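You operate a simulated robot arm through the tools that you are given. There is no shell and no other tool. Be economical: measure what you need, move in short steps, check, and stop when the job is done.

Carry out the task below with a simulated two-armed robot. There is one attempt and no reset: what you move stays moved.

JOB
Rig runway one: ramp up and pinned, end stop up, the 80 mm block stacked on the 40 mm block.
Fine: use the stay pin on the runway; take both blocks from the tray and stand them on runway one. Set down upright: what you pick out.

The check looks at the end state, three seconds after you hand in, the way a careful person would. Anything else that was tipped, shoved, dropped, spilled or broken makes it a failure.

ROBOT AND FRAMES
Two 7-joint arms with two-finger parallel grippers on one trunk, on a base that drives. Base frame: it is fixed to the floor where the robot stands at the start and does not move with it; the origin is under the middle of the robot, x ahead of it, y to its left, z up. Units: m, degrees, N and s.
The left shoulder is at the start at [0.07, 0.134, 1.076], the right one opposite. With the tool pointing down near the work surface each hand reaches from about 0.1 to 0.4 m from the robot's upright axis, wherever it stands, measured 20 degrees to its own side. Places, roughly: end stop one [-0.5, 1.1, 0.7]; pack switch [-0.3, 2.4, 0.8]; ramp one [0.7, 0.2, 0.6]; rubber block [-2, 1.75, 0.75]; runway one [0, 0.7, 0.7]; stay hole one [0.5, 0.2, 0.8]; stay pin [-2, 1.75, 0.5]. Payload 1.57 kg a hand.
Tool frame (each hand has its own): the origin (TCP) lies between the finger pads and is the grasp point; the fingertips stand 0.03 m ahead of it; z points along the fingers, y is the line along which they close. Largest opening 0.08 m; finger width 0.017, thickness 0.012; the body of the gripper, 0.04 by 0.082 m, starts 0.08 m behind the TCP.
Orientation is that of the tool frame in the base frame, as a unit quaternion [x, y, z, w]. With the fingers straight down and closing along the base's y, the tool's x points along the base's -x, its y along +y and its z along -z.

CONTROLS
- The arms move only by the tool move_arm. It takes "left_rows", "right_rows" or both (then of equal length, played together; a hand with none holds still); each is a list of rows, each an object of numbers (a shift or turn left out is 0, a gripper value left out holds the last): "wx", "wy", "wz": the turn, a rotation vector about the tool's x, y, z in degrees; "dx", "dy", "dz": the shift along the tool's x, y, z in m; "claw": the finger opening in m, from 0 to 0.08. In form: [{"wx": .., "wy": .., "wz": .., "dx": .., "dy": .., "dz": .., "claw": ..}, ...]. A call has 1 to 10 rows; each row shifts and turns the commanded pose from where the row before left it, along the tool's axes as they then stand. A row lasts 0.2 s, in which the tool goes at most 0.05 m and 8.6 degrees; a call with a longer step from one row to the next is refused whole, and so is a gripper value outside its range. A pose out of reach is approached as far as the arm can. The call stops where the force on the tool passes 70 N (or 10 N more than at its start, if that is more) or the arm is blocked; 0.2 s more then pass. The fingers move at their own pace (about 0.153 m/s each) and stop on an object; they squeeze with about 25 N. The grip force told is the motor's: it shows also when the fingers shut on nothing. Time passes only in rows, and 0.2 s behind the last, so rows that do not move let the fingers close. The reply holds the time, the measured pose of the TCP, the force on the tool along the base axes, the opening and the grip force, in the units named above and with some noise, with the torque about the TCP (base axes, N m) and any sound that the robot's microphone picked up.
- Cameras (640 x 400 px; columns grow to the right, rows downward): "scene" is now at [0.1207, 0.0553, 1.3062]; the picture's right is [0.61, -0.79, 0.00], its down [-0.44, -0.34, -0.83] and it looks along [0.66, 0.50, -0.56] (base axes); focal length 214 px, centre (320, 200). "left" rides on the left gripper at [0.072, 0.007, -0.122] in its tool frame; the picture's right is [-0.09, 1.00, 0.00], its down [-0.84, -0.08, -0.54] and it looks along [-0.54, -0.05, 0.84] (tool axes); focal length 238 px, centre (320, 200). "right" rides on the right gripper at [0.072, -0.007, -0.122] in its tool frame; the picture's right is [0.09, 1.00, 0.00], its down [-0.84, 0.08, -0.54] and it looks along [-0.54, 0.05, 0.84] (tool axes); focal length 238 px, centre (320, 200). There is no depth. A picture from a camera that has moved, and an enlarged one, comes with that camera's place and axes in the base frame and with its lens.
- snapshot(camera): a new picture of that camera. The clock stands still meanwhile.
- slide_trunk(by): slides the trunk up (or, below 0, down) by that many m; the arms and the scene camera ride with it, the base frame stays. It gives what a move gives, with no picture.
- roll_base(legs): drives the robot by 1 to 6 legs, each [ahead, left, turn to the left] in m, m and degrees, along the robot's own axes; the way and the turn of a leg run together, so that a leg with both is an arc; at most 1.5 m and 180 degrees a leg. The arms and the cameras ride along, it lands a little off, and it stops where it bumps. It gives what a move gives.
- turn_head(pan, tilt): turns the head with the scene camera to pan (to the left, within 86 degrees either way) and tilt (down, from -29 to 69), counted from straight ahead of the robot. It gives what a move gives.
- close_up(camera, box): a new picture of the part [left, top, right, bottom] of that camera's present view, enlarged. The clock stands still meanwhile.
- job_done(): hands the job in; it is judged then, once.

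Go step by step. Nothing tells you exact positions but the pictures and the camera data: compare them with the known pose of the tool, close in by small moves and look again before you grip or let go. The budget is 120 turns and 92 pictures, counting those below and the enlarged ones. Unless the task says otherwise, let go and move clear before handing in, and close with one line.

The tools are called after "Request:" as name(argument=value, ...) on one line, values as JSON. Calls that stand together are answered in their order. move_arm: Moves the arms, as the interface text tells. Its arguments: {"type":"object","properties":{"left_rows":{"type":"array"},"right_rows":{"type":"array"}},"required":[]} The other tools are called the same way: slide_trunk (by) slides the trunk up or down; roll_base (legs) drives the base; turn_head (pan, tilt) turns the head that bears the scene camera; snapshot (camera) takes a picture; close_up (camera, box) takes an enlarged picture of a part of a camera's view; job_done () hands the job in.

At the start:

```text
time_s: 0.0
left_eef_pos: [0.3227, 0.4185, 1.1172]
left_tool_rot: [0.0, 1.0, 0.0, 0.0]
left_force: [0.2, 0.1, -0.1]
left_moment: [0.01, -0.01, -0.04]
left_width: 0.08
left_finger_force: 0.1
right_eef_pos: [0.387, 0.0388, 1.2063]
right_tool_rot: [0.0, 1.0, 0.0, 0.0]
right_force: [0.2, 0.0, 0.0]
right_moment: [0.02, 0.0, -0.01]
right_width: 0.0798
right_finger_force: 0.1
trunk travel left (down, up): [-0.65, 0.29]
robot x, y, heading: [0.0006, -0.0013, -0.1]
head pan, tilt: [37.4, 33.9]
```

scene: 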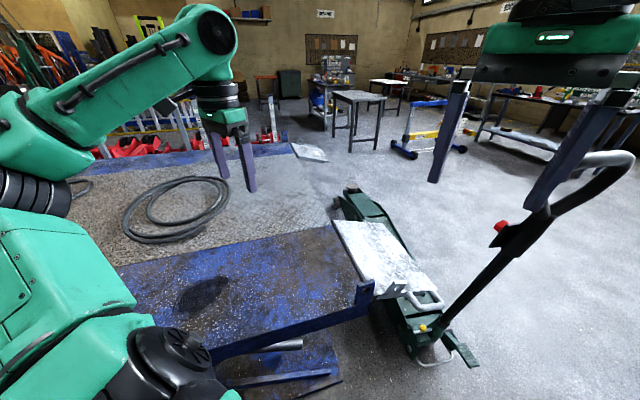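
right: 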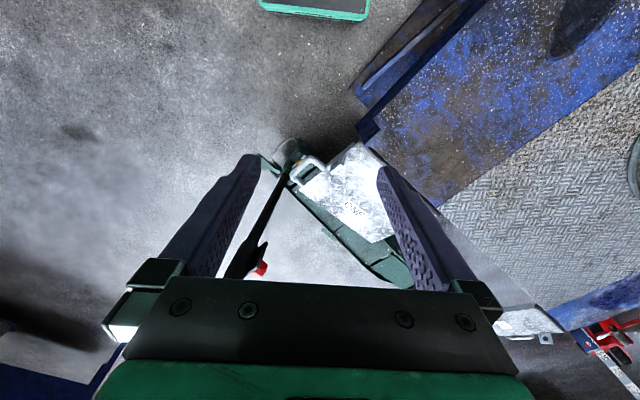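
left: 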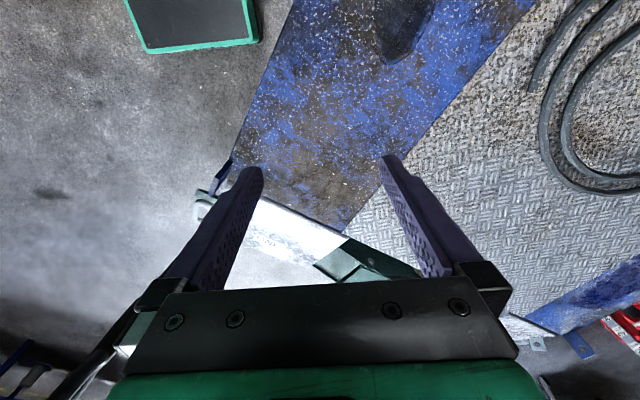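

I see a blue lift runway ahead-left with a metal flap (ramp one) at its near end, a trolley jack beneath. I'll look around first.

Request:
turn_head(pan=10, tilt=45)

Request:
snapshot(camera="scene")

Request:
turn_head(pan=86, tilt=25)

Request:
snapshot(camera="scene")

```text
time_s: 0.9
left_eef_pos: [0.3219, 0.419, 1.1175]
left_tool_rot: [0.001, 1.0, 0.0, 0.001]
left_force: [0.2, -0.3, 0.2]
left_moment: [0.04, -0.03, 0.0]
left_width: 0.0799
left_finger_force: 0.0
right_eef_pos: [0.3877, 0.0374, 1.2077]
right_tool_rot: [-0.001, 1.0, 0.001, 0.0]
right_force: [0.0, 1.2, -0.6]
right_moment: [0.02, 0.0, -0.02]
right_width: 0.0801
right_finger_force: 0.0
trunk travel left (down, up): [-0.65, 0.29]
robot x, y, heading: [-0.0005, -0.0002, -0.2]
head pan, tilt: [10.0, 45.0]
```

```text
88 pictures are left
camera scene: at [0.1304, 0.0157, 1.2897], right [0.17, -0.98, 0.0], down [-0.7, -0.12, -0.71], along [0.7, 0.12, -0.71], focal length 214 px, centre (320, 200)
```

scene: 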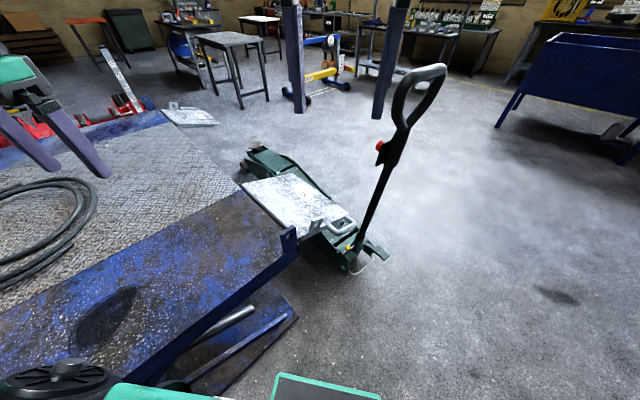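

```text
time_s: 2.4
left_eef_pos: [0.3218, 0.4173, 1.1173]
left_tool_rot: [0.0, 1.0, -0.001, 0.0]
left_force: [0.9, -0.2, 0.3]
left_moment: [-0.02, 0.02, 0.01]
left_width: 0.0798
left_finger_force: 0.1
right_eef_pos: [0.3884, 0.0375, 1.2073]
right_tool_rot: [-0.001, 1.0, 0.0, 0.0]
right_force: [-0.1, -0.5, -0.5]
right_moment: [0.01, 0.02, 0.0]
right_width: 0.0798
right_finger_force: 0.1
trunk travel left (down, up): [-0.65, 0.29]
robot x, y, heading: [-0.0025, -0.0, -0.0]
head pan, tilt: [85.9, 25.0]
```

```text
87 pictures are left
camera scene: at [0.057, 0.0933, 1.3202], right [1.0, -0.07, 0.0], down [-0.03, -0.42, -0.91], along [0.06, 0.9, -0.42], focal length 214 px, centre (320, 200)
```

scene: 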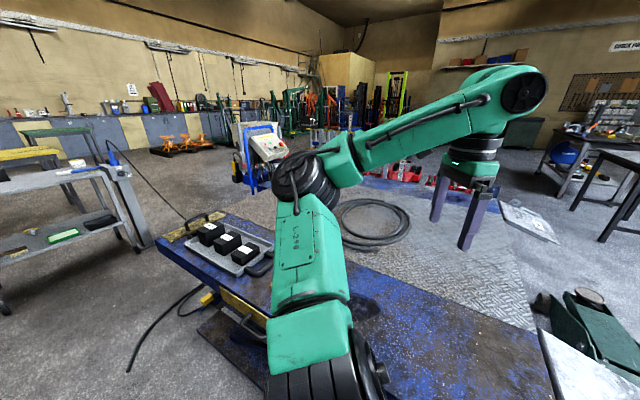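

The runway carries a tray with three dark labelled blocks near its far-left end, and there's a trolley further left (stay pin). Let me zoom.

Request:
close_up(camera="scene", box=[150, 190, 290, 290])

Request:
close_up(camera="scene", box=[0, 130, 170, 270])

Request:
turn_head(pan=5, tilt=60)

Request:
close_up(camera="scene", box=[180, 50, 440, 230])

```text
4.00 times, centred on (220, 240) of scene
camera zoom: at [0.057, 0.0933, 1.3202], right [1.0, -0.07, 0.0], down [-0.03, -0.42, -0.91], along [0.06, 0.9, -0.42], focal length 858 px, centre (720, 40)
```

zoom: 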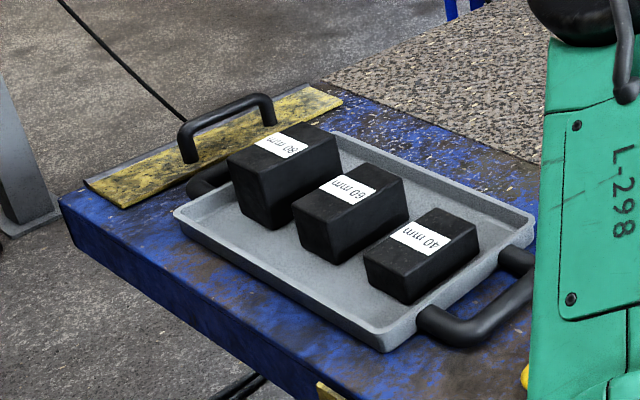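

```text
2.86 times, centred on (85, 200) of scene
camera zoom: at [0.057, 0.0933, 1.3202], right [1.0, -0.07, 0.0], down [-0.03, -0.42, -0.91], along [0.06, 0.9, -0.42], focal length 613 px, centre (991, 200)
```

zoom: 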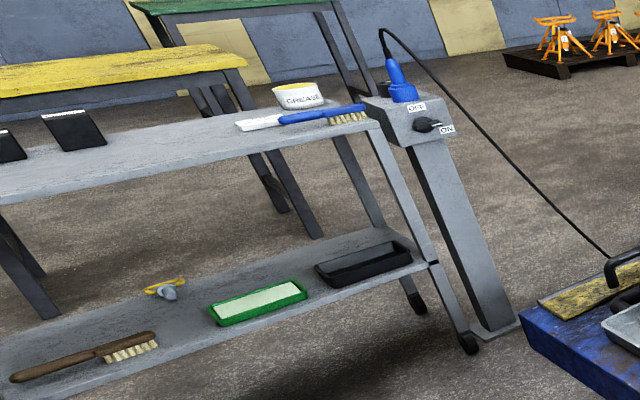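

```text
time_s: 3.9
left_eef_pos: [0.3221, 0.4188, 1.1172]
left_tool_rot: [0.0, 1.0, 0.0, 0.0]
left_force: [0.4, -0.4, 0.6]
left_moment: [-0.01, 0.02, 0.01]
left_width: 0.0801
left_finger_force: 0.1
right_eef_pos: [0.3876, 0.0387, 1.2066]
right_tool_rot: [0.0, 1.0, 0.0, 0.0]
right_force: [0.2, 0.2, 0.6]
right_moment: [0.05, 0.01, 0.01]
right_width: 0.08
right_finger_force: 0.0
trunk travel left (down, up): [-0.65, 0.29]
robot x, y, heading: [0.0011, 0.0004, 0.0]
head pan, tilt: [5.0, 60.0]
```

```text
2.22 times, centred on (310, 140) of scene
camera zoom: at [0.1168, 0.0073, 1.2702], right [0.09, -1.0, 0.0], down [-0.86, -0.08, -0.5], along [0.5, 0.04, -0.87], focal length 477 px, centre (342, 333)
```

zoom: 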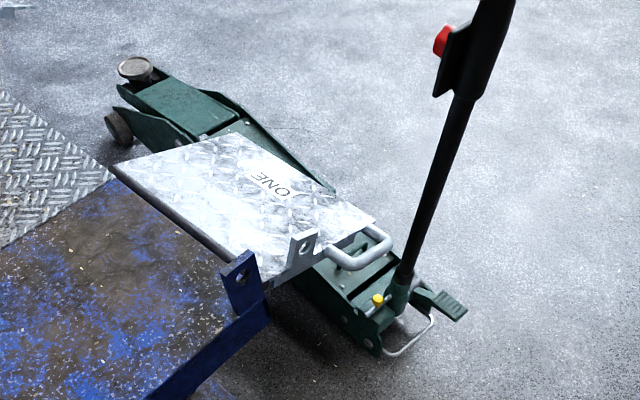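

The stay pin (yellow cross-handle) seems to be on the trolley's lower shelf; ramp one hangs at the right end with a lug and handle. I'll turn toward the trolley and drive there in steps.

Request:
roll_base(legs=[[0, 0, 165]])

Request:
turn_head(pan=0, tilt=25)

Request:
snapshot(camera="scene")

```text
time_s: 11.0
left_eef_pos: [-0.4323, -0.3045, 1.1171]
left_tool_rot: [0.989, -0.15, 0.0, -0.001]
left_force: [-0.7, -0.1, 0.4]
left_moment: [0.0, 0.02, 0.01]
left_width: 0.0801
left_finger_force: 0.0
right_eef_pos: [-0.382, 0.0781, 1.2088]
right_tool_rot: [0.989, -0.15, 0.0, -0.001]
right_force: [-0.8, 0.0, -0.7]
right_moment: [-0.01, -0.01, -0.04]
right_width: 0.0798
right_finger_force: 0.0
trunk travel left (down, up): [-0.65, 0.29]
robot x, y, heading: [0.0008, 0.0028, 162.9]
head pan, tilt: [5.0, 60.0]
```

```text
time_s: 12.0
left_eef_pos: [-0.432, -0.3038, 1.1185]
left_tool_rot: [0.989, -0.151, 0.0, 0.0]
left_force: [0.0, -0.4, 0.4]
left_moment: [0.02, 0.02, -0.03]
left_width: 0.08
left_finger_force: 0.0
right_eef_pos: [-0.3817, 0.0773, 1.2077]
right_tool_rot: [0.989, -0.149, 0.0, 0.0]
right_force: [0.3, -0.7, -0.1]
right_moment: [-0.03, 0.0, 0.02]
right_width: 0.0798
right_finger_force: 0.0
trunk travel left (down, up): [-0.65, 0.29]
robot x, y, heading: [0.0029, 0.0016, 162.8]
head pan, tilt: [0.0, 25.0]
```

```text
83 pictures are left
camera scene: at [-0.1357, 0.0434, 1.3202], right [0.3, 0.95, 0.0], down [0.4, -0.13, -0.91], along [-0.87, 0.27, -0.42], focal length 214 px, centre (320, 200)
```

scene: 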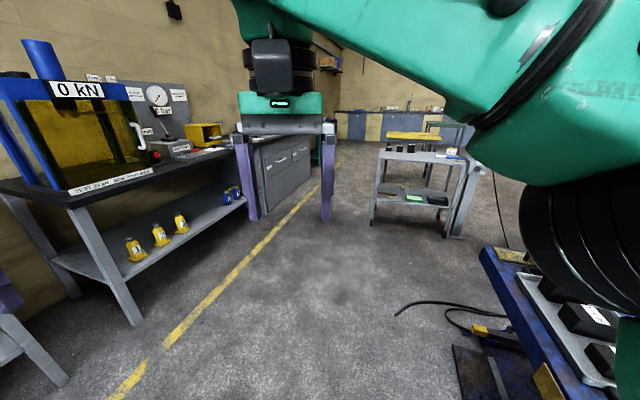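

The trolley's front faces me at about (-1.85, 1.6); lower shelf at roughly z≈0.33. Driving to a spot in front of it, clear of the runway and the floor cable.

Request:
roll_base(legs=[[1.5, 0, 0], [0, 0, -23], [0.4, -0.5, 0]])

Request:
turn_head(pan=0, tilt=35)

Request:
snapshot(camera="scene")

```text
time_s: 23.7
left_eef_pos: [-1.9156, 0.9592, 1.1168]
left_tool_rot: [0.939, -0.344, 0.0, 0.0]
left_force: [-0.4, 0.3, 0.4]
left_moment: [0.05, 0.0, 0.02]
left_width: 0.08
left_finger_force: 0.1
right_eef_pos: [-1.721, 1.2914, 1.2075]
right_tool_rot: [0.939, -0.344, 0.0, 0.0]
right_force: [-0.2, 0.1, 0.0]
right_moment: [0.03, -0.03, -0.01]
right_width: 0.0801
right_finger_force: 0.0
trunk travel left (down, up): [-0.65, 0.29]
robot x, y, heading: [-1.4011, 1.068, 139.7]
head pan, tilt: [0.0, 25.0]
```

```text
time_s: 24.4
left_eef_pos: [-1.9156, 0.9598, 1.1175]
left_tool_rot: [0.939, -0.343, 0.0, -0.001]
left_force: [-0.3, -0.7, 0.0]
left_moment: [0.0, -0.01, -0.01]
left_width: 0.0797
left_finger_force: 0.0
right_eef_pos: [-1.7206, 1.2923, 1.208]
right_tool_rot: [0.939, -0.344, 0.0, 0.0]
right_force: [0.1, 0.3, 0.3]
right_moment: [0.02, -0.03, -0.01]
right_width: 0.0799
right_finger_force: 0.2
trunk travel left (down, up): [-0.65, 0.29]
robot x, y, heading: [-1.4012, 1.0704, 139.8]
head pan, tilt: [0.0, 35.0]
```

```text
82 pictures are left
camera scene: at [-1.5046, 1.1616, 1.3045], right [0.64, 0.76, 0.0], down [0.44, -0.37, -0.82], along [-0.63, 0.53, -0.57], focal length 214 px, centre (320, 200)
```

scene: 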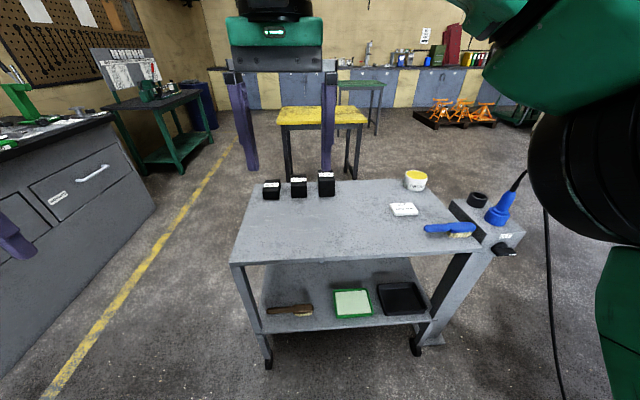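

The pin is hidden under the tabletop; lowering the trunk to see the lower shelf.

Request:
slide_trunk(by=-0.5)

Request:
turn_head(pan=0, tilt=25)

Request:
snapshot(camera="scene")

```text
refused: -0.5 is not a number from -0.4 to 0.4
```

```text
time_s: 25.2
left_eef_pos: [-1.9149, 0.9583, 1.117]
left_tool_rot: [0.939, -0.344, 0.001, 0.001]
left_force: [0.2, -0.3, 0.6]
left_moment: [0.01, -0.01, -0.02]
left_width: 0.0802
left_finger_force: 0.0
right_eef_pos: [-1.7206, 1.291, 1.2085]
right_tool_rot: [0.939, -0.343, 0.0, 0.0]
right_force: [0.6, 0.3, -0.8]
right_moment: [-0.02, -0.03, -0.01]
right_width: 0.0801
right_finger_force: 0.1
trunk travel left (down, up): [-0.65, 0.29]
robot x, y, heading: [-1.3999, 1.0749, 140.0]
head pan, tilt: [0.0, 25.0]
```

```text
81 pictures are left
camera scene: at [-1.5077, 1.1639, 1.3202], right [0.64, 0.76, 0.0], down [0.32, -0.27, -0.91], along [-0.69, 0.58, -0.42], focal length 214 px, centre (320, 200)
```

scene: 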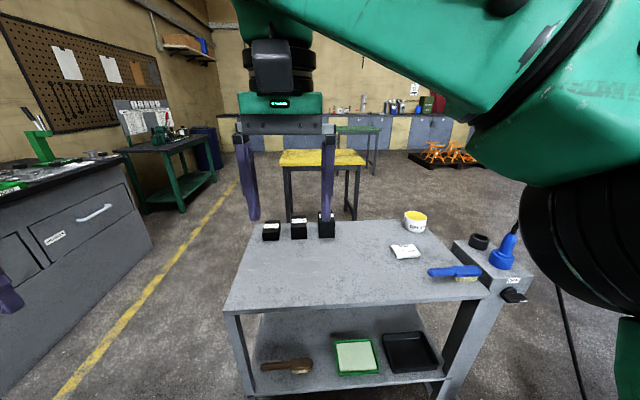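

Request:
slide_trunk(by=-0.4)

Request:
snapshot(camera="scene")

```text
time_s: 29.0
left_eef_pos: [-1.9149, 0.9592, 0.7177]
left_tool_rot: [0.939, -0.344, 0.001, 0.0]
left_force: [0.1, 0.8, 1.1]
left_moment: [-0.02, 0.03, -0.04]
left_width: 0.08
left_finger_force: 0.1
right_eef_pos: [-1.7194, 1.2923, 0.8072]
right_tool_rot: [0.939, -0.343, 0.001, 0.0]
right_force: [0.3, -0.5, -0.7]
right_moment: [0.02, 0.0, -0.03]
right_width: 0.0801
right_finger_force: 0.1
trunk travel left (down, up): [-0.25, 0.69]
robot x, y, heading: [-1.4031, 1.0688, 139.7]
head pan, tilt: [0.0, 25.0]
```

```text
80 pictures are left
camera scene: at [-1.5076, 1.1639, 0.9203], right [0.64, 0.76, 0.0], down [0.32, -0.27, -0.91], along [-0.69, 0.58, -0.42], focal length 214 px, centre (320, 200)
```

scene: 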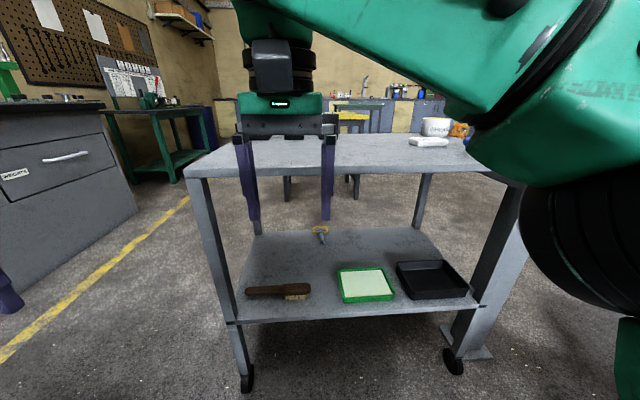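

The pin is near the rear edge of the lower shelf (z≈0.35). Zooming on it and on the area behind the trolley.

Request:
close_up(camera="scene", box=[280, 205, 360, 255])

Request:
close_up(camera="right", box=[0, 0, 640, 400])

```text
8.00 times, centred on (320, 230) of scene
camera zoom: at [-1.5076, 1.1639, 0.9203], right [0.64, 0.76, 0.0], down [0.32, -0.27, -0.91], along [-0.69, 0.58, -0.42], focal length 1716 px, centre (320, -40)
```

zoom: 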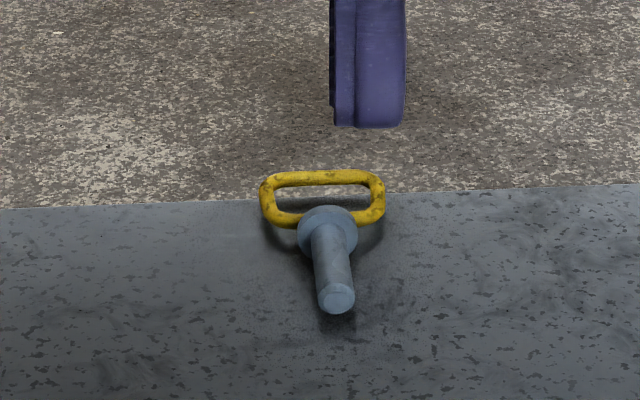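

```text
1.00 times, centred on (320, 200) of right (not enlarged: the box is as wide or as high as the picture)
camera zoom: at [-1.6601, 1.2505, 0.9291], right [-0.57, -0.82, 0.0], down [-0.69, 0.48, 0.54], along [-0.45, 0.31, -0.84], focal length 238 px, centre (320, 200)
```

zoom: 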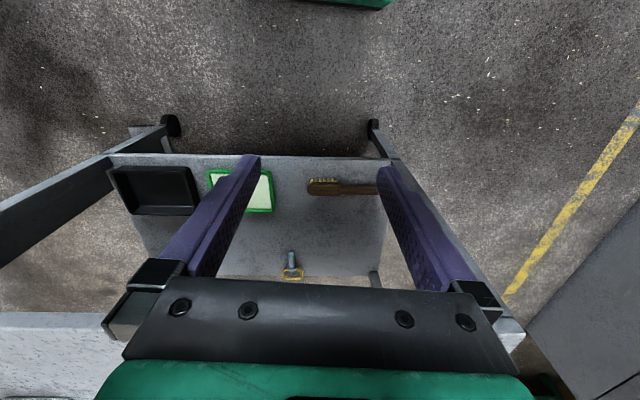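

The pin's yellow loop points to the rear and overhangs the rear edge, so I'll approach from behind the trolley with the left hand. Raising the trunk and driving around the left side.

Request:
slide_trunk(by=0.4)

Request:
roll_base(legs=[[0, 0.9, 0], [1.5, 0, 0], [0, 0, -180]])

Request:
turn_head(pan=40, tilt=35)

Request:
snapshot(camera="scene")

```text
time_s: 32.8
left_eef_pos: [-1.9163, 0.9584, 1.1175]
left_tool_rot: [0.939, -0.344, 0.0, 0.0]
left_force: [-1.2, 0.4, 0.3]
left_moment: [-0.01, 0.03, -0.01]
left_width: 0.0799
left_finger_force: 0.1
right_eef_pos: [-1.7202, 1.2909, 1.2071]
right_tool_rot: [0.939, -0.343, 0.001, 0.0]
right_force: [0.2, -0.1, 0.8]
right_moment: [0.0, 0.03, 0.01]
right_width: 0.0801
right_finger_force: 0.2
trunk travel left (down, up): [-0.65, 0.29]
robot x, y, heading: [-1.3971, 1.0708, 140.0]
head pan, tilt: [0.0, 25.0]
```

```text
time_s: 52.0
left_eef_pos: [-2.6425, 1.4452, 1.1177]
left_tool_rot: [0.332, 0.943, 0.001, 0.0]
left_force: [0.6, -1.2, -0.4]
left_moment: [0.0, -0.02, -0.01]
left_width: 0.0795
left_finger_force: 0.1
right_eef_pos: [-2.8297, 1.1088, 1.2071]
right_tool_rot: [0.333, 0.943, 0.0, 0.0]
right_force: [-0.6, -0.9, -0.9]
right_moment: [0.0, 0.02, 0.02]
right_width: 0.0801
right_finger_force: 0.0
trunk travel left (down, up): [-0.65, 0.29]
robot x, y, heading: [-3.1569, 1.3177, -38.5]
head pan, tilt: [0.0, 25.0]
```

```text
time_s: 53.1
left_eef_pos: [-2.6436, 1.4454, 1.1173]
left_tool_rot: [0.333, 0.943, 0.0, -0.001]
left_force: [-0.7, -0.5, 0.1]
left_moment: [-0.01, -0.01, 0.01]
left_width: 0.08
left_finger_force: 0.1
right_eef_pos: [-2.8292, 1.1087, 1.2081]
right_tool_rot: [0.332, 0.943, 0.0, -0.001]
right_force: [-0.4, 0.2, -0.5]
right_moment: [0.0, 0.02, 0.0]
right_width: 0.0798
right_finger_force: 0.1
trunk travel left (down, up): [-0.65, 0.29]
robot x, y, heading: [-3.1539, 1.3231, -38.8]
head pan, tilt: [40.0, 35.0]
```

```text
77 pictures are left
camera scene: at [-3.0287, 1.2931, 1.3045], right [0.02, -1.0, 0.0], down [-0.57, -0.01, -0.82], along [0.82, 0.02, -0.57], focal length 214 px, centre (320, 200)
```

scene: 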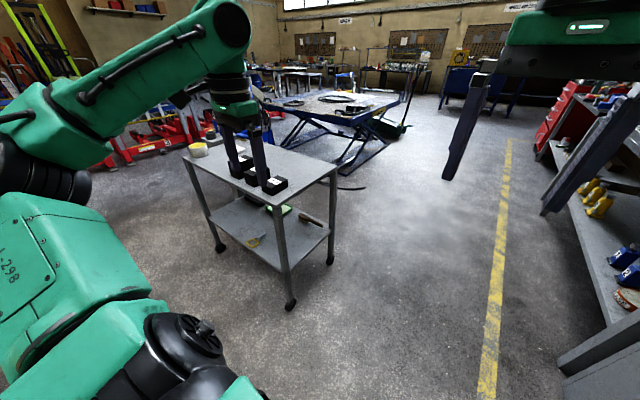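

Pin is at about (-2.13, 1.72, 0.37), right at the rear edge. Checking the bench behind before slipping in between.

Request:
turn_head(pan=86, tilt=40)

Request:
snapshot(camera="scene")

```text
time_s: 54.2
left_eef_pos: [-2.642, 1.4461, 1.1167]
left_tool_rot: [0.332, 0.943, -0.001, 0.0]
left_force: [0.5, 0.0, 0.5]
left_moment: [-0.01, 0.02, 0.0]
left_width: 0.0799
left_finger_force: 0.2
right_eef_pos: [-2.8298, 1.1084, 1.2072]
right_tool_rot: [0.332, 0.943, 0.001, -0.001]
right_force: [0.3, 0.7, -0.3]
right_moment: [-0.01, 0.01, -0.01]
right_width: 0.08
right_finger_force: 0.1
trunk travel left (down, up): [-0.65, 0.29]
robot x, y, heading: [-3.1531, 1.3252, -38.7]
head pan, tilt: [85.9, 40.0]
```

```text
76 pictures are left
camera scene: at [-3.0589, 1.3536, 1.2969], right [0.73, -0.68, 0.0], down [-0.44, -0.47, -0.77], along [0.52, 0.56, -0.64], focal length 214 px, centre (320, 200)
```

scene: 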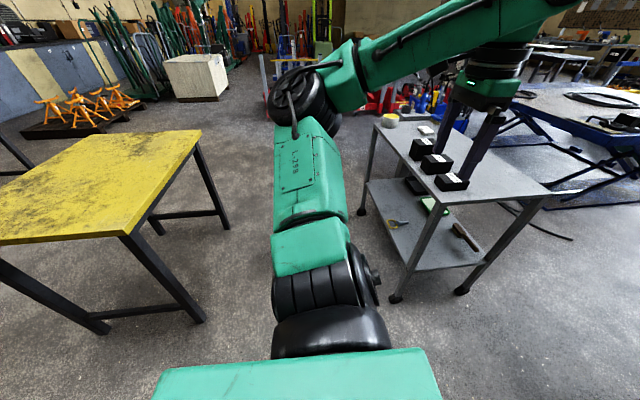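

The gap behind the trolley is about 1.1 m wide; moving in parallel to the rear edge.

Request:
roll_base(legs=[[0, 0, 3], [0.05, 0.72, 0]])

Request:
turn_head(pan=20, tilt=62)

Request:
snapshot(camera="scene")

```text
time_s: 58.6
left_eef_pos: [-2.1906, 2.0208, 1.1172]
left_tool_rot: [0.309, 0.951, 0.0, 0.0]
left_force: [0.1, 0.0, -0.7]
left_moment: [-0.01, 0.0, 0.02]
left_width: 0.08
left_finger_force: 0.0
right_eef_pos: [-2.3612, 1.6752, 1.2075]
right_tool_rot: [0.308, 0.951, 0.001, 0.0]
right_force: [-0.9, 1.1, 0.5]
right_moment: [0.0, -0.01, 0.02]
right_width: 0.0797
right_finger_force: 0.0
trunk travel left (down, up): [-0.65, 0.29]
robot x, y, heading: [-2.6989, 1.8737, -35.9]
head pan, tilt: [85.9, 40.0]
```

```text
time_s: 60.0
left_eef_pos: [-2.1895, 2.02, 1.1173]
left_tool_rot: [0.309, 0.951, 0.0, 0.001]
left_force: [-0.3, 0.1, -0.5]
left_moment: [0.02, 0.01, 0.01]
left_width: 0.0801
left_finger_force: 0.1
right_eef_pos: [-2.361, 1.6743, 1.2085]
right_tool_rot: [0.309, 0.951, 0.001, 0.0]
right_force: [0.8, 0.0, -0.5]
right_moment: [0.03, -0.01, 0.01]
right_width: 0.0798
right_finger_force: 0.0
trunk travel left (down, up): [-0.65, 0.29]
robot x, y, heading: [-2.6989, 1.8696, -36.2]
head pan, tilt: [20.0, 62.0]
```

```text
75 pictures are left
camera scene: at [-2.5938, 1.8258, 1.2679], right [-0.27, -0.96, 0.0], down [-0.85, 0.24, -0.47], along [0.45, -0.13, -0.88], focal length 214 px, centre (320, 200)
```

scene: 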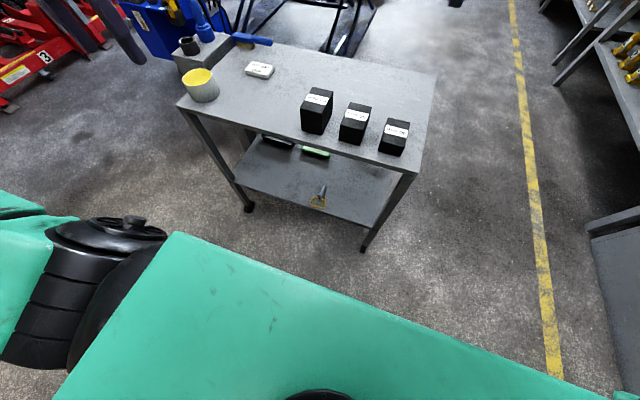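

Pin handle ≈ (-2.135, 1.69, 0.37), robot frame about 0.56 ahead, 0.19 left. Reorienting the left hand to point forward while high.

Request:
move_arm(left_rows=[{"wy": -8.2, "dy": -0.018}, {"wy": -8.2, "dy": -0.018}, {"wy": -8.2, "dy": -0.018}, {"wy": -8.2, "dy": -0.018}, {"wy": -8.2, "dy": -0.018}, {"wy": -8.2, "dy": -0.018}, {"wy": -8.2, "dy": -0.018}, {"wy": -8.2, "dy": -0.018}, {"wy": -8.2, "dy": -0.018}, {"wy": -8.2, "dy": -0.018}])

Request:
move_arm(left_rows=[{"wy": -8}, {"wz": 8.2}, {"wz": 8.2}, {"wz": 8.2}, {"wz": 8.2}, {"wz": 8.2}, {"wz": 8.2}, {"wz": 8.2}, {"wz": 8.2}, {"wz": 8.2}])

```text
time_s: 62.1
left_eef_pos: [-2.2037, 1.9266, 1.2642]
left_tool_rot: [0.233, 0.718, -0.203, 0.623]
left_force: [0.9, 0.2, 0.3]
left_moment: [-0.01, -0.01, -0.01]
left_width: 0.0801
left_finger_force: 0.1
left hand out of reach, approached as far as the arm can: row 6, 7, 8, 9, 10
right_eef_pos: [-2.3598, 1.6748, 1.2069]
right_tool_rot: [0.308, 0.951, 0.0, 0.0]
right_force: [0.5, -0.6, -0.3]
right_moment: [0.0, 0.02, -0.02]
right_width: 0.0799
right_finger_force: 0.0
trunk travel left (down, up): [-0.65, 0.29]
robot x, y, heading: [-2.6938, 1.8714, -35.9]
head pan, tilt: [20.0, 62.0]
```

```text
time_s: 64.3
left_eef_pos: [-2.1903, 1.936, 1.2866]
left_tool_rot: [0.58, 0.406, 0.229, 0.668]
left_force: [0.4, 1.0, -0.5]
left_moment: [-0.02, -0.01, -0.01]
left_width: 0.0802
left_finger_force: 0.2
left hand out of reach, approached as far as the arm can: row 1
right_eef_pos: [-2.3605, 1.677, 1.2092]
right_tool_rot: [0.309, 0.951, 0.0, 0.0]
right_force: [0.1, -0.3, 0.0]
right_moment: [-0.02, 0.02, 0.01]
right_width: 0.0799
right_finger_force: 0.1
trunk travel left (down, up): [-0.65, 0.29]
robot x, y, heading: [-2.6988, 1.8725, -35.9]
head pan, tilt: [20.0, 62.0]
```

Pointing forward now; finishing the roll and extending slightly before lowering.

Request:
move_arm(left_rows=[{"wz": 8, "dz": 0.02}, {"wz": 8, "dz": 0.02}, {"dx": -0.04}, {"dx": -0.04}, {"dx": -0.04}, {"dx": -0.02}])

Request:
snapshot(camera="left")

```text
time_s: 65.8
left_eef_pos: [-2.2217, 1.8024, 1.294]
left_tool_rot: [0.63, 0.322, 0.319, 0.63]
left_force: [0.0, 0.0, 0.4]
left_moment: [-0.02, -0.01, 0.02]
left_width: 0.0799
left_finger_force: 0.0
left hand out of reach, approached as far as the arm can: row 4, 5, 6
right_eef_pos: [-2.361, 1.6748, 1.2077]
right_tool_rot: [0.309, 0.951, 0.001, 0.0]
right_force: [0.6, -0.7, -0.2]
right_moment: [-0.02, -0.05, 0.02]
right_width: 0.0801
right_finger_force: 0.1
trunk travel left (down, up): [-0.65, 0.29]
robot x, y, heading: [-2.6976, 1.8695, -36.0]
head pan, tilt: [20.0, 62.0]
```

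```text
74 pictures are left
camera left: at [-2.2777, 1.931, 1.2995], right [-0.05, -0.07, 1.0], down [-0.93, -0.36, -0.07], along [0.36, -0.93, -0.05], focal length 238 px, centre (320, 200)
```

left: 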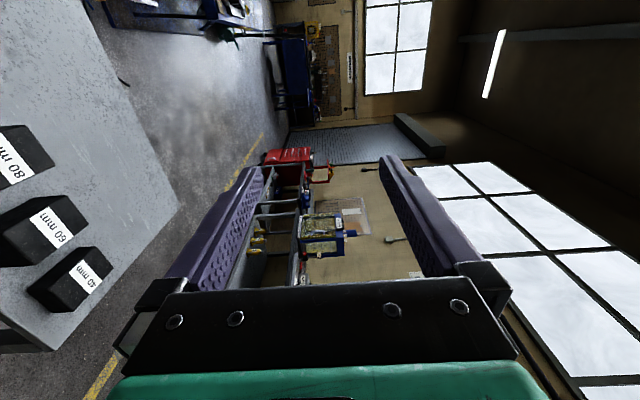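

Lowering the hand relative to the shoulder first.

Request:
move_arm(left_rows=[{"dy": -0.04}, {"dy": -0.04}, {"dy": -0.04}, {"dy": -0.04}, {"dy": -0.04}])

Request:
turn_head(pan=30, tilt=50)

Request:
snapshot(camera="scene")

```text
time_s: 67.0
left_eef_pos: [-2.1653, 1.7937, 1.1086]
left_tool_rot: [0.63, 0.322, 0.319, 0.631]
left_force: [1.1, 0.1, -0.3]
left_moment: [-0.02, -0.01, 0.01]
left_width: 0.0802
left_finger_force: 0.2
left hand out of reach, approached as far as the arm can: row 1, 2, 3, 4, 5
right_eef_pos: [-2.3596, 1.6749, 1.2071]
right_tool_rot: [0.309, 0.951, 0.0, 0.0]
right_force: [0.3, 0.5, -0.2]
right_moment: [-0.01, -0.01, 0.02]
right_width: 0.0798
right_finger_force: 0.1
trunk travel left (down, up): [-0.65, 0.29]
robot x, y, heading: [-2.6965, 1.8737, -36.0]
head pan, tilt: [20.0, 62.0]
```

```text
time_s: 67.7
left_eef_pos: [-2.1677, 1.794, 1.1101]
left_tool_rot: [0.63, 0.322, 0.32, 0.63]
left_force: [-0.2, -0.4, -0.2]
left_moment: [-0.04, 0.0, 0.02]
left_width: 0.0799
left_finger_force: 0.1
right_eef_pos: [-2.3606, 1.6744, 1.207]
right_tool_rot: [0.309, 0.951, 0.0, 0.0]
right_force: [-1.3, 0.7, 0.8]
right_moment: [0.01, 0.0, 0.02]
right_width: 0.08
right_finger_force: 0.1
trunk travel left (down, up): [-0.65, 0.29]
robot x, y, heading: [-2.7001, 1.8746, -35.9]
head pan, tilt: [30.0, 50.0]
```

```text
73 pictures are left
camera scene: at [-2.5794, 1.8354, 1.2827], right [-0.1, -0.99, 0.0], down [-0.76, 0.08, -0.64], along [0.64, -0.07, -0.77], focal length 214 px, centre (320, 200)
```

scene: 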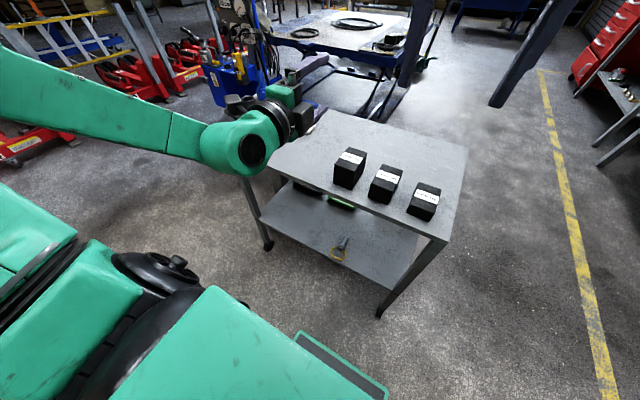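

The hand can't come closer than ~0.48 ahead, so I back off 12 cm, lower the trunk fully, and look.

Request:
roll_base(legs=[[-0.13, 0, 0]])

Request:
slide_trunk(by=-0.4)

Request:
slide_trunk(by=-0.24)

Request:
snapshot(camera="scene")

Request:
snapshot(camera="left")

```text
time_s: 69.0
left_eef_pos: [-2.2714, 1.8678, 1.1089]
left_tool_rot: [0.63, 0.32, 0.318, 0.632]
left_force: [-0.4, -0.2, 0.1]
left_moment: [0.01, 0.01, -0.01]
left_width: 0.08
left_finger_force: 0.1
right_eef_pos: [-2.4665, 1.7497, 1.2068]
right_tool_rot: [0.311, 0.95, 0.0, -0.001]
right_force: [-1.1, 0.0, 1.7]
right_moment: [-0.02, 0.03, 0.02]
right_width: 0.0802
right_finger_force: 0.0
trunk travel left (down, up): [-0.65, 0.29]
robot x, y, heading: [-2.8004, 1.9517, -36.1]
head pan, tilt: [30.0, 50.0]
```

```text
time_s: 72.8
left_eef_pos: [-2.2735, 1.8695, 0.7101]
left_tool_rot: [0.631, 0.32, 0.319, 0.631]
left_force: [0.1, 0.6, -0.5]
left_moment: [-0.05, -0.05, 0.0]
left_width: 0.0798
left_finger_force: 0.1
right_eef_pos: [-2.467, 1.7501, 0.8077]
right_tool_rot: [0.31, 0.951, 0.001, 0.0]
right_force: [0.5, 0.8, 0.3]
right_moment: [0.01, 0.02, 0.0]
right_width: 0.0801
right_finger_force: 0.0
trunk travel left (down, up): [-0.25, 0.69]
robot x, y, heading: [-2.8023, 1.9468, -36.3]
head pan, tilt: [30.0, 50.0]
```

```text
time_s: 75.3
left_eef_pos: [-2.2731, 1.8689, 0.4692]
left_tool_rot: [0.63, 0.321, 0.318, 0.632]
left_force: [0.1, -0.6, 0.4]
left_moment: [0.01, -0.03, -0.01]
left_width: 0.0798
left_finger_force: 0.0
right_eef_pos: [-2.4667, 1.7507, 0.5666]
right_tool_rot: [0.31, 0.951, 0.0, 0.0]
right_force: [0.8, 0.2, 0.8]
right_moment: [-0.03, 0.03, -0.05]
right_width: 0.0801
right_finger_force: 0.0
trunk travel left (down, up): [-0.01, 0.93]
robot x, y, heading: [-2.8025, 1.9433, -36.1]
head pan, tilt: [30.0, 50.0]
```

```text
72 pictures are left
camera scene: at [-2.6849, 1.9119, 0.6428], right [-0.11, -0.99, 0.0], down [-0.76, 0.08, -0.64], along [0.64, -0.07, -0.77], focal length 214 px, centre (320, 200)
```

scene: 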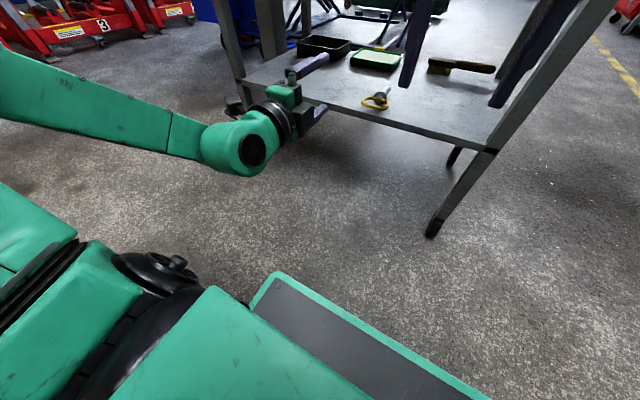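

```text
71 pictures are left
camera left: at [-2.3283, 1.9991, 0.4753], right [-0.05, -0.07, 1.0], down [-0.93, -0.35, -0.07], along [0.36, -0.93, -0.05], focal length 238 px, centre (320, 200)
```

left: 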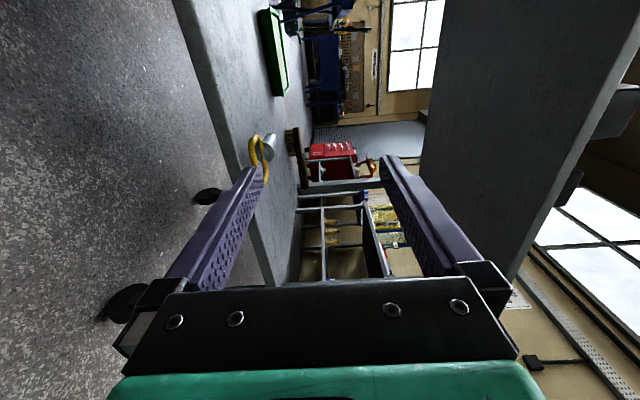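

Request:
close_up(camera="scene", box=[320, 65, 440, 140])

Request:
close_up(camera="left", box=[200, 110, 320, 185])

```text
5.33 times, centred on (380, 102) of scene
camera zoom: at [-2.6849, 1.9119, 0.6428], right [-0.11, -0.99, 0.0], down [-0.76, 0.08, -0.64], along [0.64, -0.07, -0.77], focal length 1144 px, centre (0, 720)
```

zoom: 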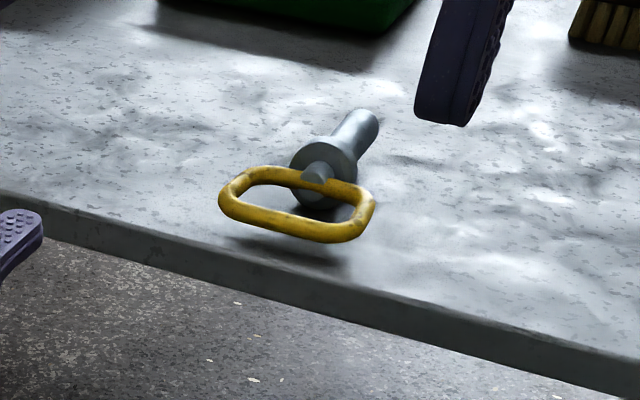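

```text
5.33 times, centred on (260, 148) of left
camera zoom: at [-2.3283, 1.9991, 0.4753], right [-0.05, -0.07, 1.0], down [-0.93, -0.35, -0.07], along [0.36, -0.93, -0.05], focal length 1271 px, centre (640, 480)
```

zoom: 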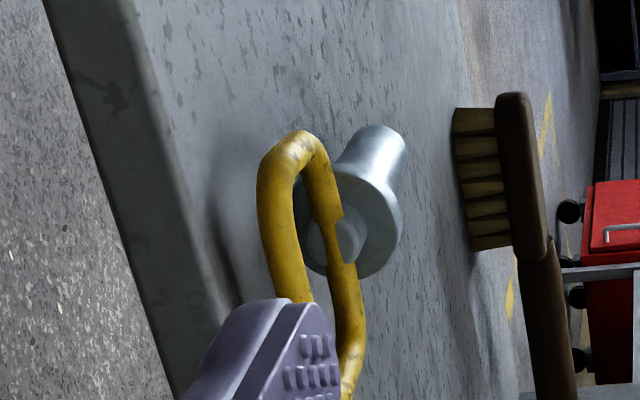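

The loop lies flat (about 74 × 49 mm) at mid-collar height right over the edge, with too little room beneath for a finger. So I'll grip it across its 74 mm width: roll the hand 90° so fingers close sideways with the camera on top.

Request:
move_arm(left_rows=[{"wz": 8.2}, {"wz": 8.2}, {"wz": 8.2}, {"wz": 8.2}, {"wz": 8.2}, {"wz": 8.2}, {"wz": 8.2}, {"wz": 8.2}, {"wz": 8.2}, {"wz": 8.2}])

Request:
move_arm(left_rows=[{"wz": 8, "dx": -0.02}, {"dx": -0.02}])

Request:
snapshot(camera="left")

```text
time_s: 77.5
left_eef_pos: [-2.2729, 1.8692, 0.4695]
left_tool_rot: [0.686, -0.173, 0.654, 0.267]
left_force: [-0.2, 0.4, 0.0]
left_moment: [-0.03, 0.01, 0.02]
left_width: 0.08
left_finger_force: 0.0
right_eef_pos: [-2.4664, 1.7506, 0.5669]
right_tool_rot: [0.31, 0.951, 0.0, 0.0]
right_force: [0.1, 0.2, -0.1]
right_moment: [-0.01, 0.02, -0.01]
right_width: 0.0802
right_finger_force: 0.1
trunk travel left (down, up): [-0.01, 0.93]
robot x, y, heading: [-2.8025, 1.948, -36.3]
head pan, tilt: [30.0, 50.0]
```

```text
time_s: 78.1
left_eef_pos: [-2.2738, 1.8681, 0.4297]
left_tool_rot: [0.672, -0.22, 0.672, 0.221]
left_force: [-0.3, -0.3, -0.3]
left_moment: [0.02, 0.02, 0.01]
left_width: 0.0797
left_finger_force: 0.0
right_eef_pos: [-2.4681, 1.7523, 0.5678]
right_tool_rot: [0.31, 0.951, 0.0, 0.0]
right_force: [0.3, -0.4, 0.9]
right_moment: [0.01, 0.01, 0.01]
right_width: 0.0796
right_finger_force: 0.1
trunk travel left (down, up): [-0.01, 0.93]
robot x, y, heading: [-2.8008, 1.9476, -36.3]
head pan, tilt: [30.0, 50.0]
```

```text
68 pictures are left
camera left: at [-2.3752, 1.9343, 0.5011], right [-0.59, -0.8, -0.09], down [-0.39, 0.38, -0.84], along [0.71, -0.46, -0.54], focal length 238 px, centre (320, 200)
```

left: 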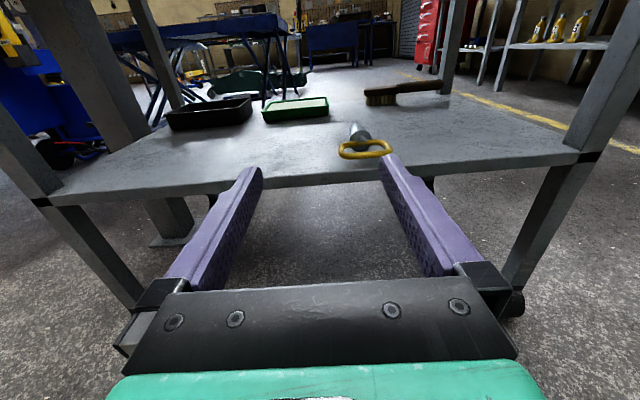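

Request:
close_up(camera="left", box=[310, 110, 430, 185])

```text
5.33 times, centred on (370, 148) of left
camera zoom: at [-2.3752, 1.9343, 0.5011], right [-0.59, -0.8, -0.09], down [-0.39, 0.38, -0.84], along [0.71, -0.46, -0.54], focal length 1271 px, centre (53, 480)
```

zoom: 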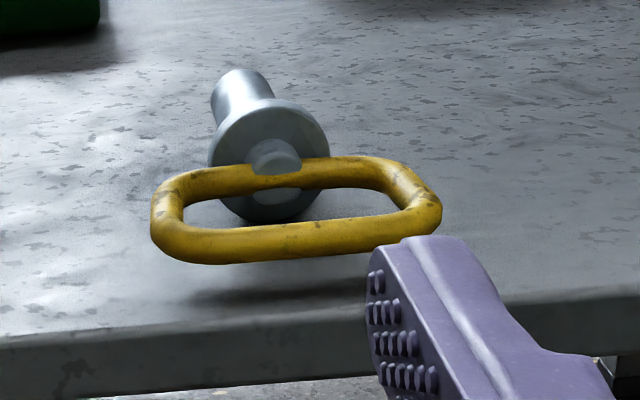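

Triangulated loop centre: (-2.157, 1.711, 0.378), pin axis heading about -40°. Moving to a pre-grasp 7 cm behind it.

Request:
move_arm(left_rows=[{"wx": -4, "dy": 0.022, "dx": -0.016}, {"dy": 0.022, "dx": -0.016}, {"dx": -0.016, "dz": 0.03}, {"dz": 0.03}, {"dz": 0.03}, {"dz": 0.02}])

Request:
snapshot(camera="left")

```text
time_s: 79.5
left_eef_pos: [-2.2177, 1.7628, 0.3801]
left_tool_rot: [0.665, -0.242, 0.663, 0.244]
left_force: [0.5, 0.2, -0.9]
left_moment: [0.02, -0.01, 0.02]
left_width: 0.0799
left_finger_force: 0.1
right_eef_pos: [-2.4656, 1.7511, 0.5674]
right_tool_rot: [0.311, 0.95, 0.0, 0.0]
right_force: [0.3, 1.2, 0.0]
right_moment: [0.0, -0.01, -0.01]
right_width: 0.0801
right_finger_force: 0.2
trunk travel left (down, up): [-0.01, 0.93]
robot x, y, heading: [-2.8008, 1.9473, -36.0]
head pan, tilt: [30.0, 50.0]
```

```text
66 pictures are left
camera left: at [-2.3135, 1.8355, 0.4515], right [-0.64, -0.76, -0.09], down [-0.37, 0.41, -0.84], along [0.67, -0.51, -0.54], focal length 238 px, centre (320, 200)
```

left: 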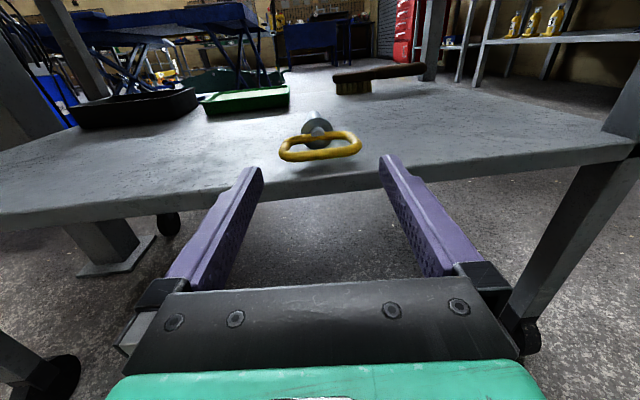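

Request:
close_up(camera="left", box=[240, 110, 400, 210])

```text
4.00 times, centred on (320, 160) of left
camera zoom: at [-2.3135, 1.8355, 0.4515], right [-0.64, -0.76, -0.09], down [-0.37, 0.41, -0.84], along [0.67, -0.51, -0.54], focal length 953 px, centre (320, 360)
```

zoom: 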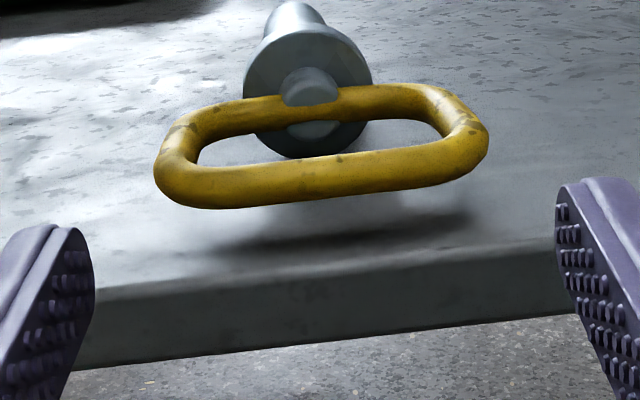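

Pin axis is ~3° left of the tool; correcting yaw and lateral, advancing halfway.

Request:
move_arm(left_rows=[{"wx": 3, "dy": 0.0045}, {"dz": 0.015}, {"dz": 0.015}, {}])

Request:
close_up(camera="left", box=[240, 110, 400, 210])

```text
time_s: 80.5
left_eef_pos: [-2.1968, 1.74, 0.3805]
left_tool_rot: [0.671, -0.225, 0.669, 0.228]
left_force: [-0.6, -0.8, -0.3]
left_moment: [-0.03, 0.02, 0.02]
left_width: 0.08
left_finger_force: 0.1
right_eef_pos: [-2.4666, 1.7503, 0.5678]
right_tool_rot: [0.311, 0.95, 0.0, 0.0]
right_force: [0.1, 0.1, 0.3]
right_moment: [0.02, -0.01, 0.01]
right_width: 0.0799
right_finger_force: 0.1
trunk travel left (down, up): [-0.01, 0.93]
robot x, y, heading: [-2.8035, 1.9477, -36.2]
head pan, tilt: [30.0, 50.0]
```

```text
4.00 times, centred on (320, 160) of left
camera zoom: at [-2.2977, 1.8086, 0.4517], right [-0.6, -0.79, -0.09], down [-0.39, 0.39, -0.84], along [0.7, -0.47, -0.54], focal length 953 px, centre (320, 360)
```

zoom: 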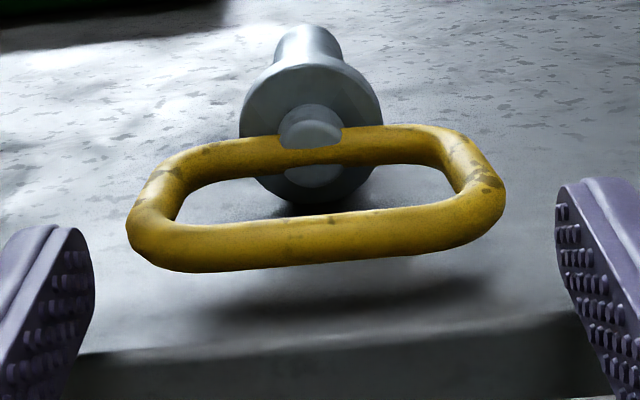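

Well aligned (≈4 mm clearance each side). Advancing around the loop.

Request:
move_arm(left_rows=[{"dz": 0.015, "dy": -0.0015}, {"dz": 0.015}, {"dz": 0.013}, {}])

Request:
close_up(camera="left", box=[220, 110, 420, 235])

```text
time_s: 81.5
left_eef_pos: [-2.1619, 1.7143, 0.3819]
left_tool_rot: [0.671, -0.224, 0.669, 0.227]
left_force: [-0.1, 0.2, -0.8]
left_moment: [0.03, 0.02, -0.01]
left_width: 0.0799
left_finger_force: 0.0
right_eef_pos: [-2.4663, 1.7506, 0.5676]
right_tool_rot: [0.31, 0.951, 0.0, 0.0]
right_force: [-0.1, 0.0, 0.4]
right_moment: [0.02, 0.02, 0.02]
right_width: 0.08
right_finger_force: 0.1
trunk travel left (down, up): [-0.01, 0.93]
robot x, y, heading: [-2.8006, 1.946, -36.5]
head pan, tilt: [30.0, 50.0]
```

```text
3.20 times, centred on (320, 172) of left
camera zoom: at [-2.2628, 1.7833, 0.4533], right [-0.6, -0.79, -0.09], down [-0.39, 0.39, -0.84], along [0.7, -0.47, -0.54], focal length 763 px, centre (320, 288)
```

zoom: 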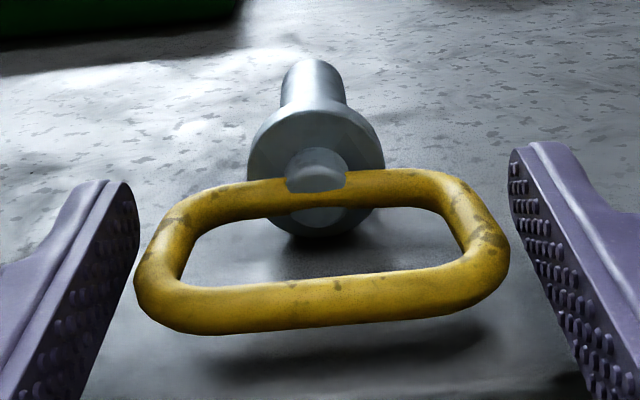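

Request:
move_arm(left_rows=[{"claw": 0.07}, {"claw": 0.05}, {"claw": 0.05}, {"claw": 0.05}])

Request:
close_up(camera="left", box=[220, 110, 420, 235])

```text
time_s: 82.5
left_eef_pos: [-2.1613, 1.7154, 0.3816]
left_tool_rot: [0.67, -0.225, 0.669, 0.227]
left_force: [0.3, -0.7, -0.8]
left_moment: [0.01, 0.03, 0.0]
left_width: 0.0745
left_finger_force: 25.1
right_eef_pos: [-2.4661, 1.7507, 0.5684]
right_tool_rot: [0.31, 0.951, -0.001, 0.0]
right_force: [0.3, 0.4, -0.1]
right_moment: [0.04, 0.01, 0.01]
right_width: 0.0799
right_finger_force: 0.0
trunk travel left (down, up): [-0.01, 0.93]
robot x, y, heading: [-2.8028, 1.9469, -36.2]
head pan, tilt: [30.0, 50.0]
```

```text
3.20 times, centred on (320, 172) of left
camera zoom: at [-2.2629, 1.7834, 0.4533], right [-0.6, -0.79, -0.09], down [-0.39, 0.39, -0.84], along [0.7, -0.47, -0.54], focal length 763 px, centre (320, 288)
```

zoom: 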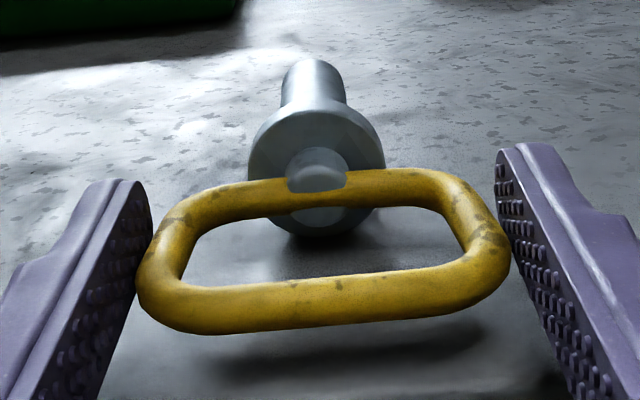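

Gripped at 74.5 mm. Lifting a little to check that the pin holds.

Request:
move_arm(left_rows=[{"dx": 0.01, "claw": 0.0}, {"dx": 0.01}, {"dx": 0.01}, {}])

Request:
close_up(camera="left", box=[220, 110, 420, 235])

```text
time_s: 83.5
left_eef_pos: [-2.1624, 1.7163, 0.4124]
left_tool_rot: [0.671, -0.225, 0.669, 0.228]
left_force: [-0.5, 0.0, -2.0]
left_moment: [0.08, 0.06, -0.01]
left_width: 0.0742
left_finger_force: 25.4
right_eef_pos: [-2.4661, 1.7512, 0.5668]
right_tool_rot: [0.31, 0.951, -0.001, 0.001]
right_force: [0.1, 0.7, -0.3]
right_moment: [-0.01, 0.04, 0.06]
right_width: 0.0802
right_finger_force: 0.0
trunk travel left (down, up): [-0.01, 0.93]
robot x, y, heading: [-2.8025, 1.9519, -36.0]
head pan, tilt: [30.0, 50.0]
```

```text
3.20 times, centred on (320, 172) of left
camera zoom: at [-2.2625, 1.7837, 0.4836], right [-0.6, -0.79, -0.09], down [-0.39, 0.39, -0.84], along [0.7, -0.47, -0.54], focal length 763 px, centre (320, 288)
```

zoom: 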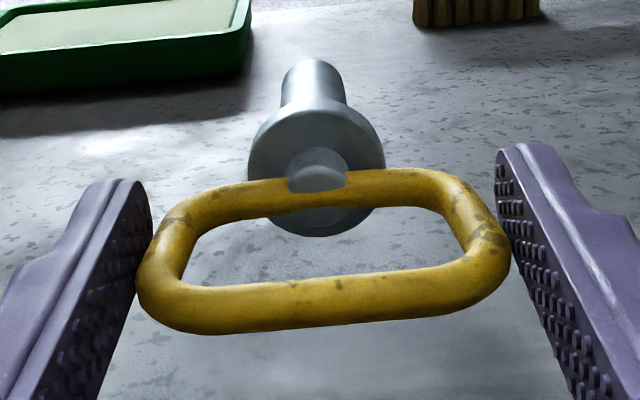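

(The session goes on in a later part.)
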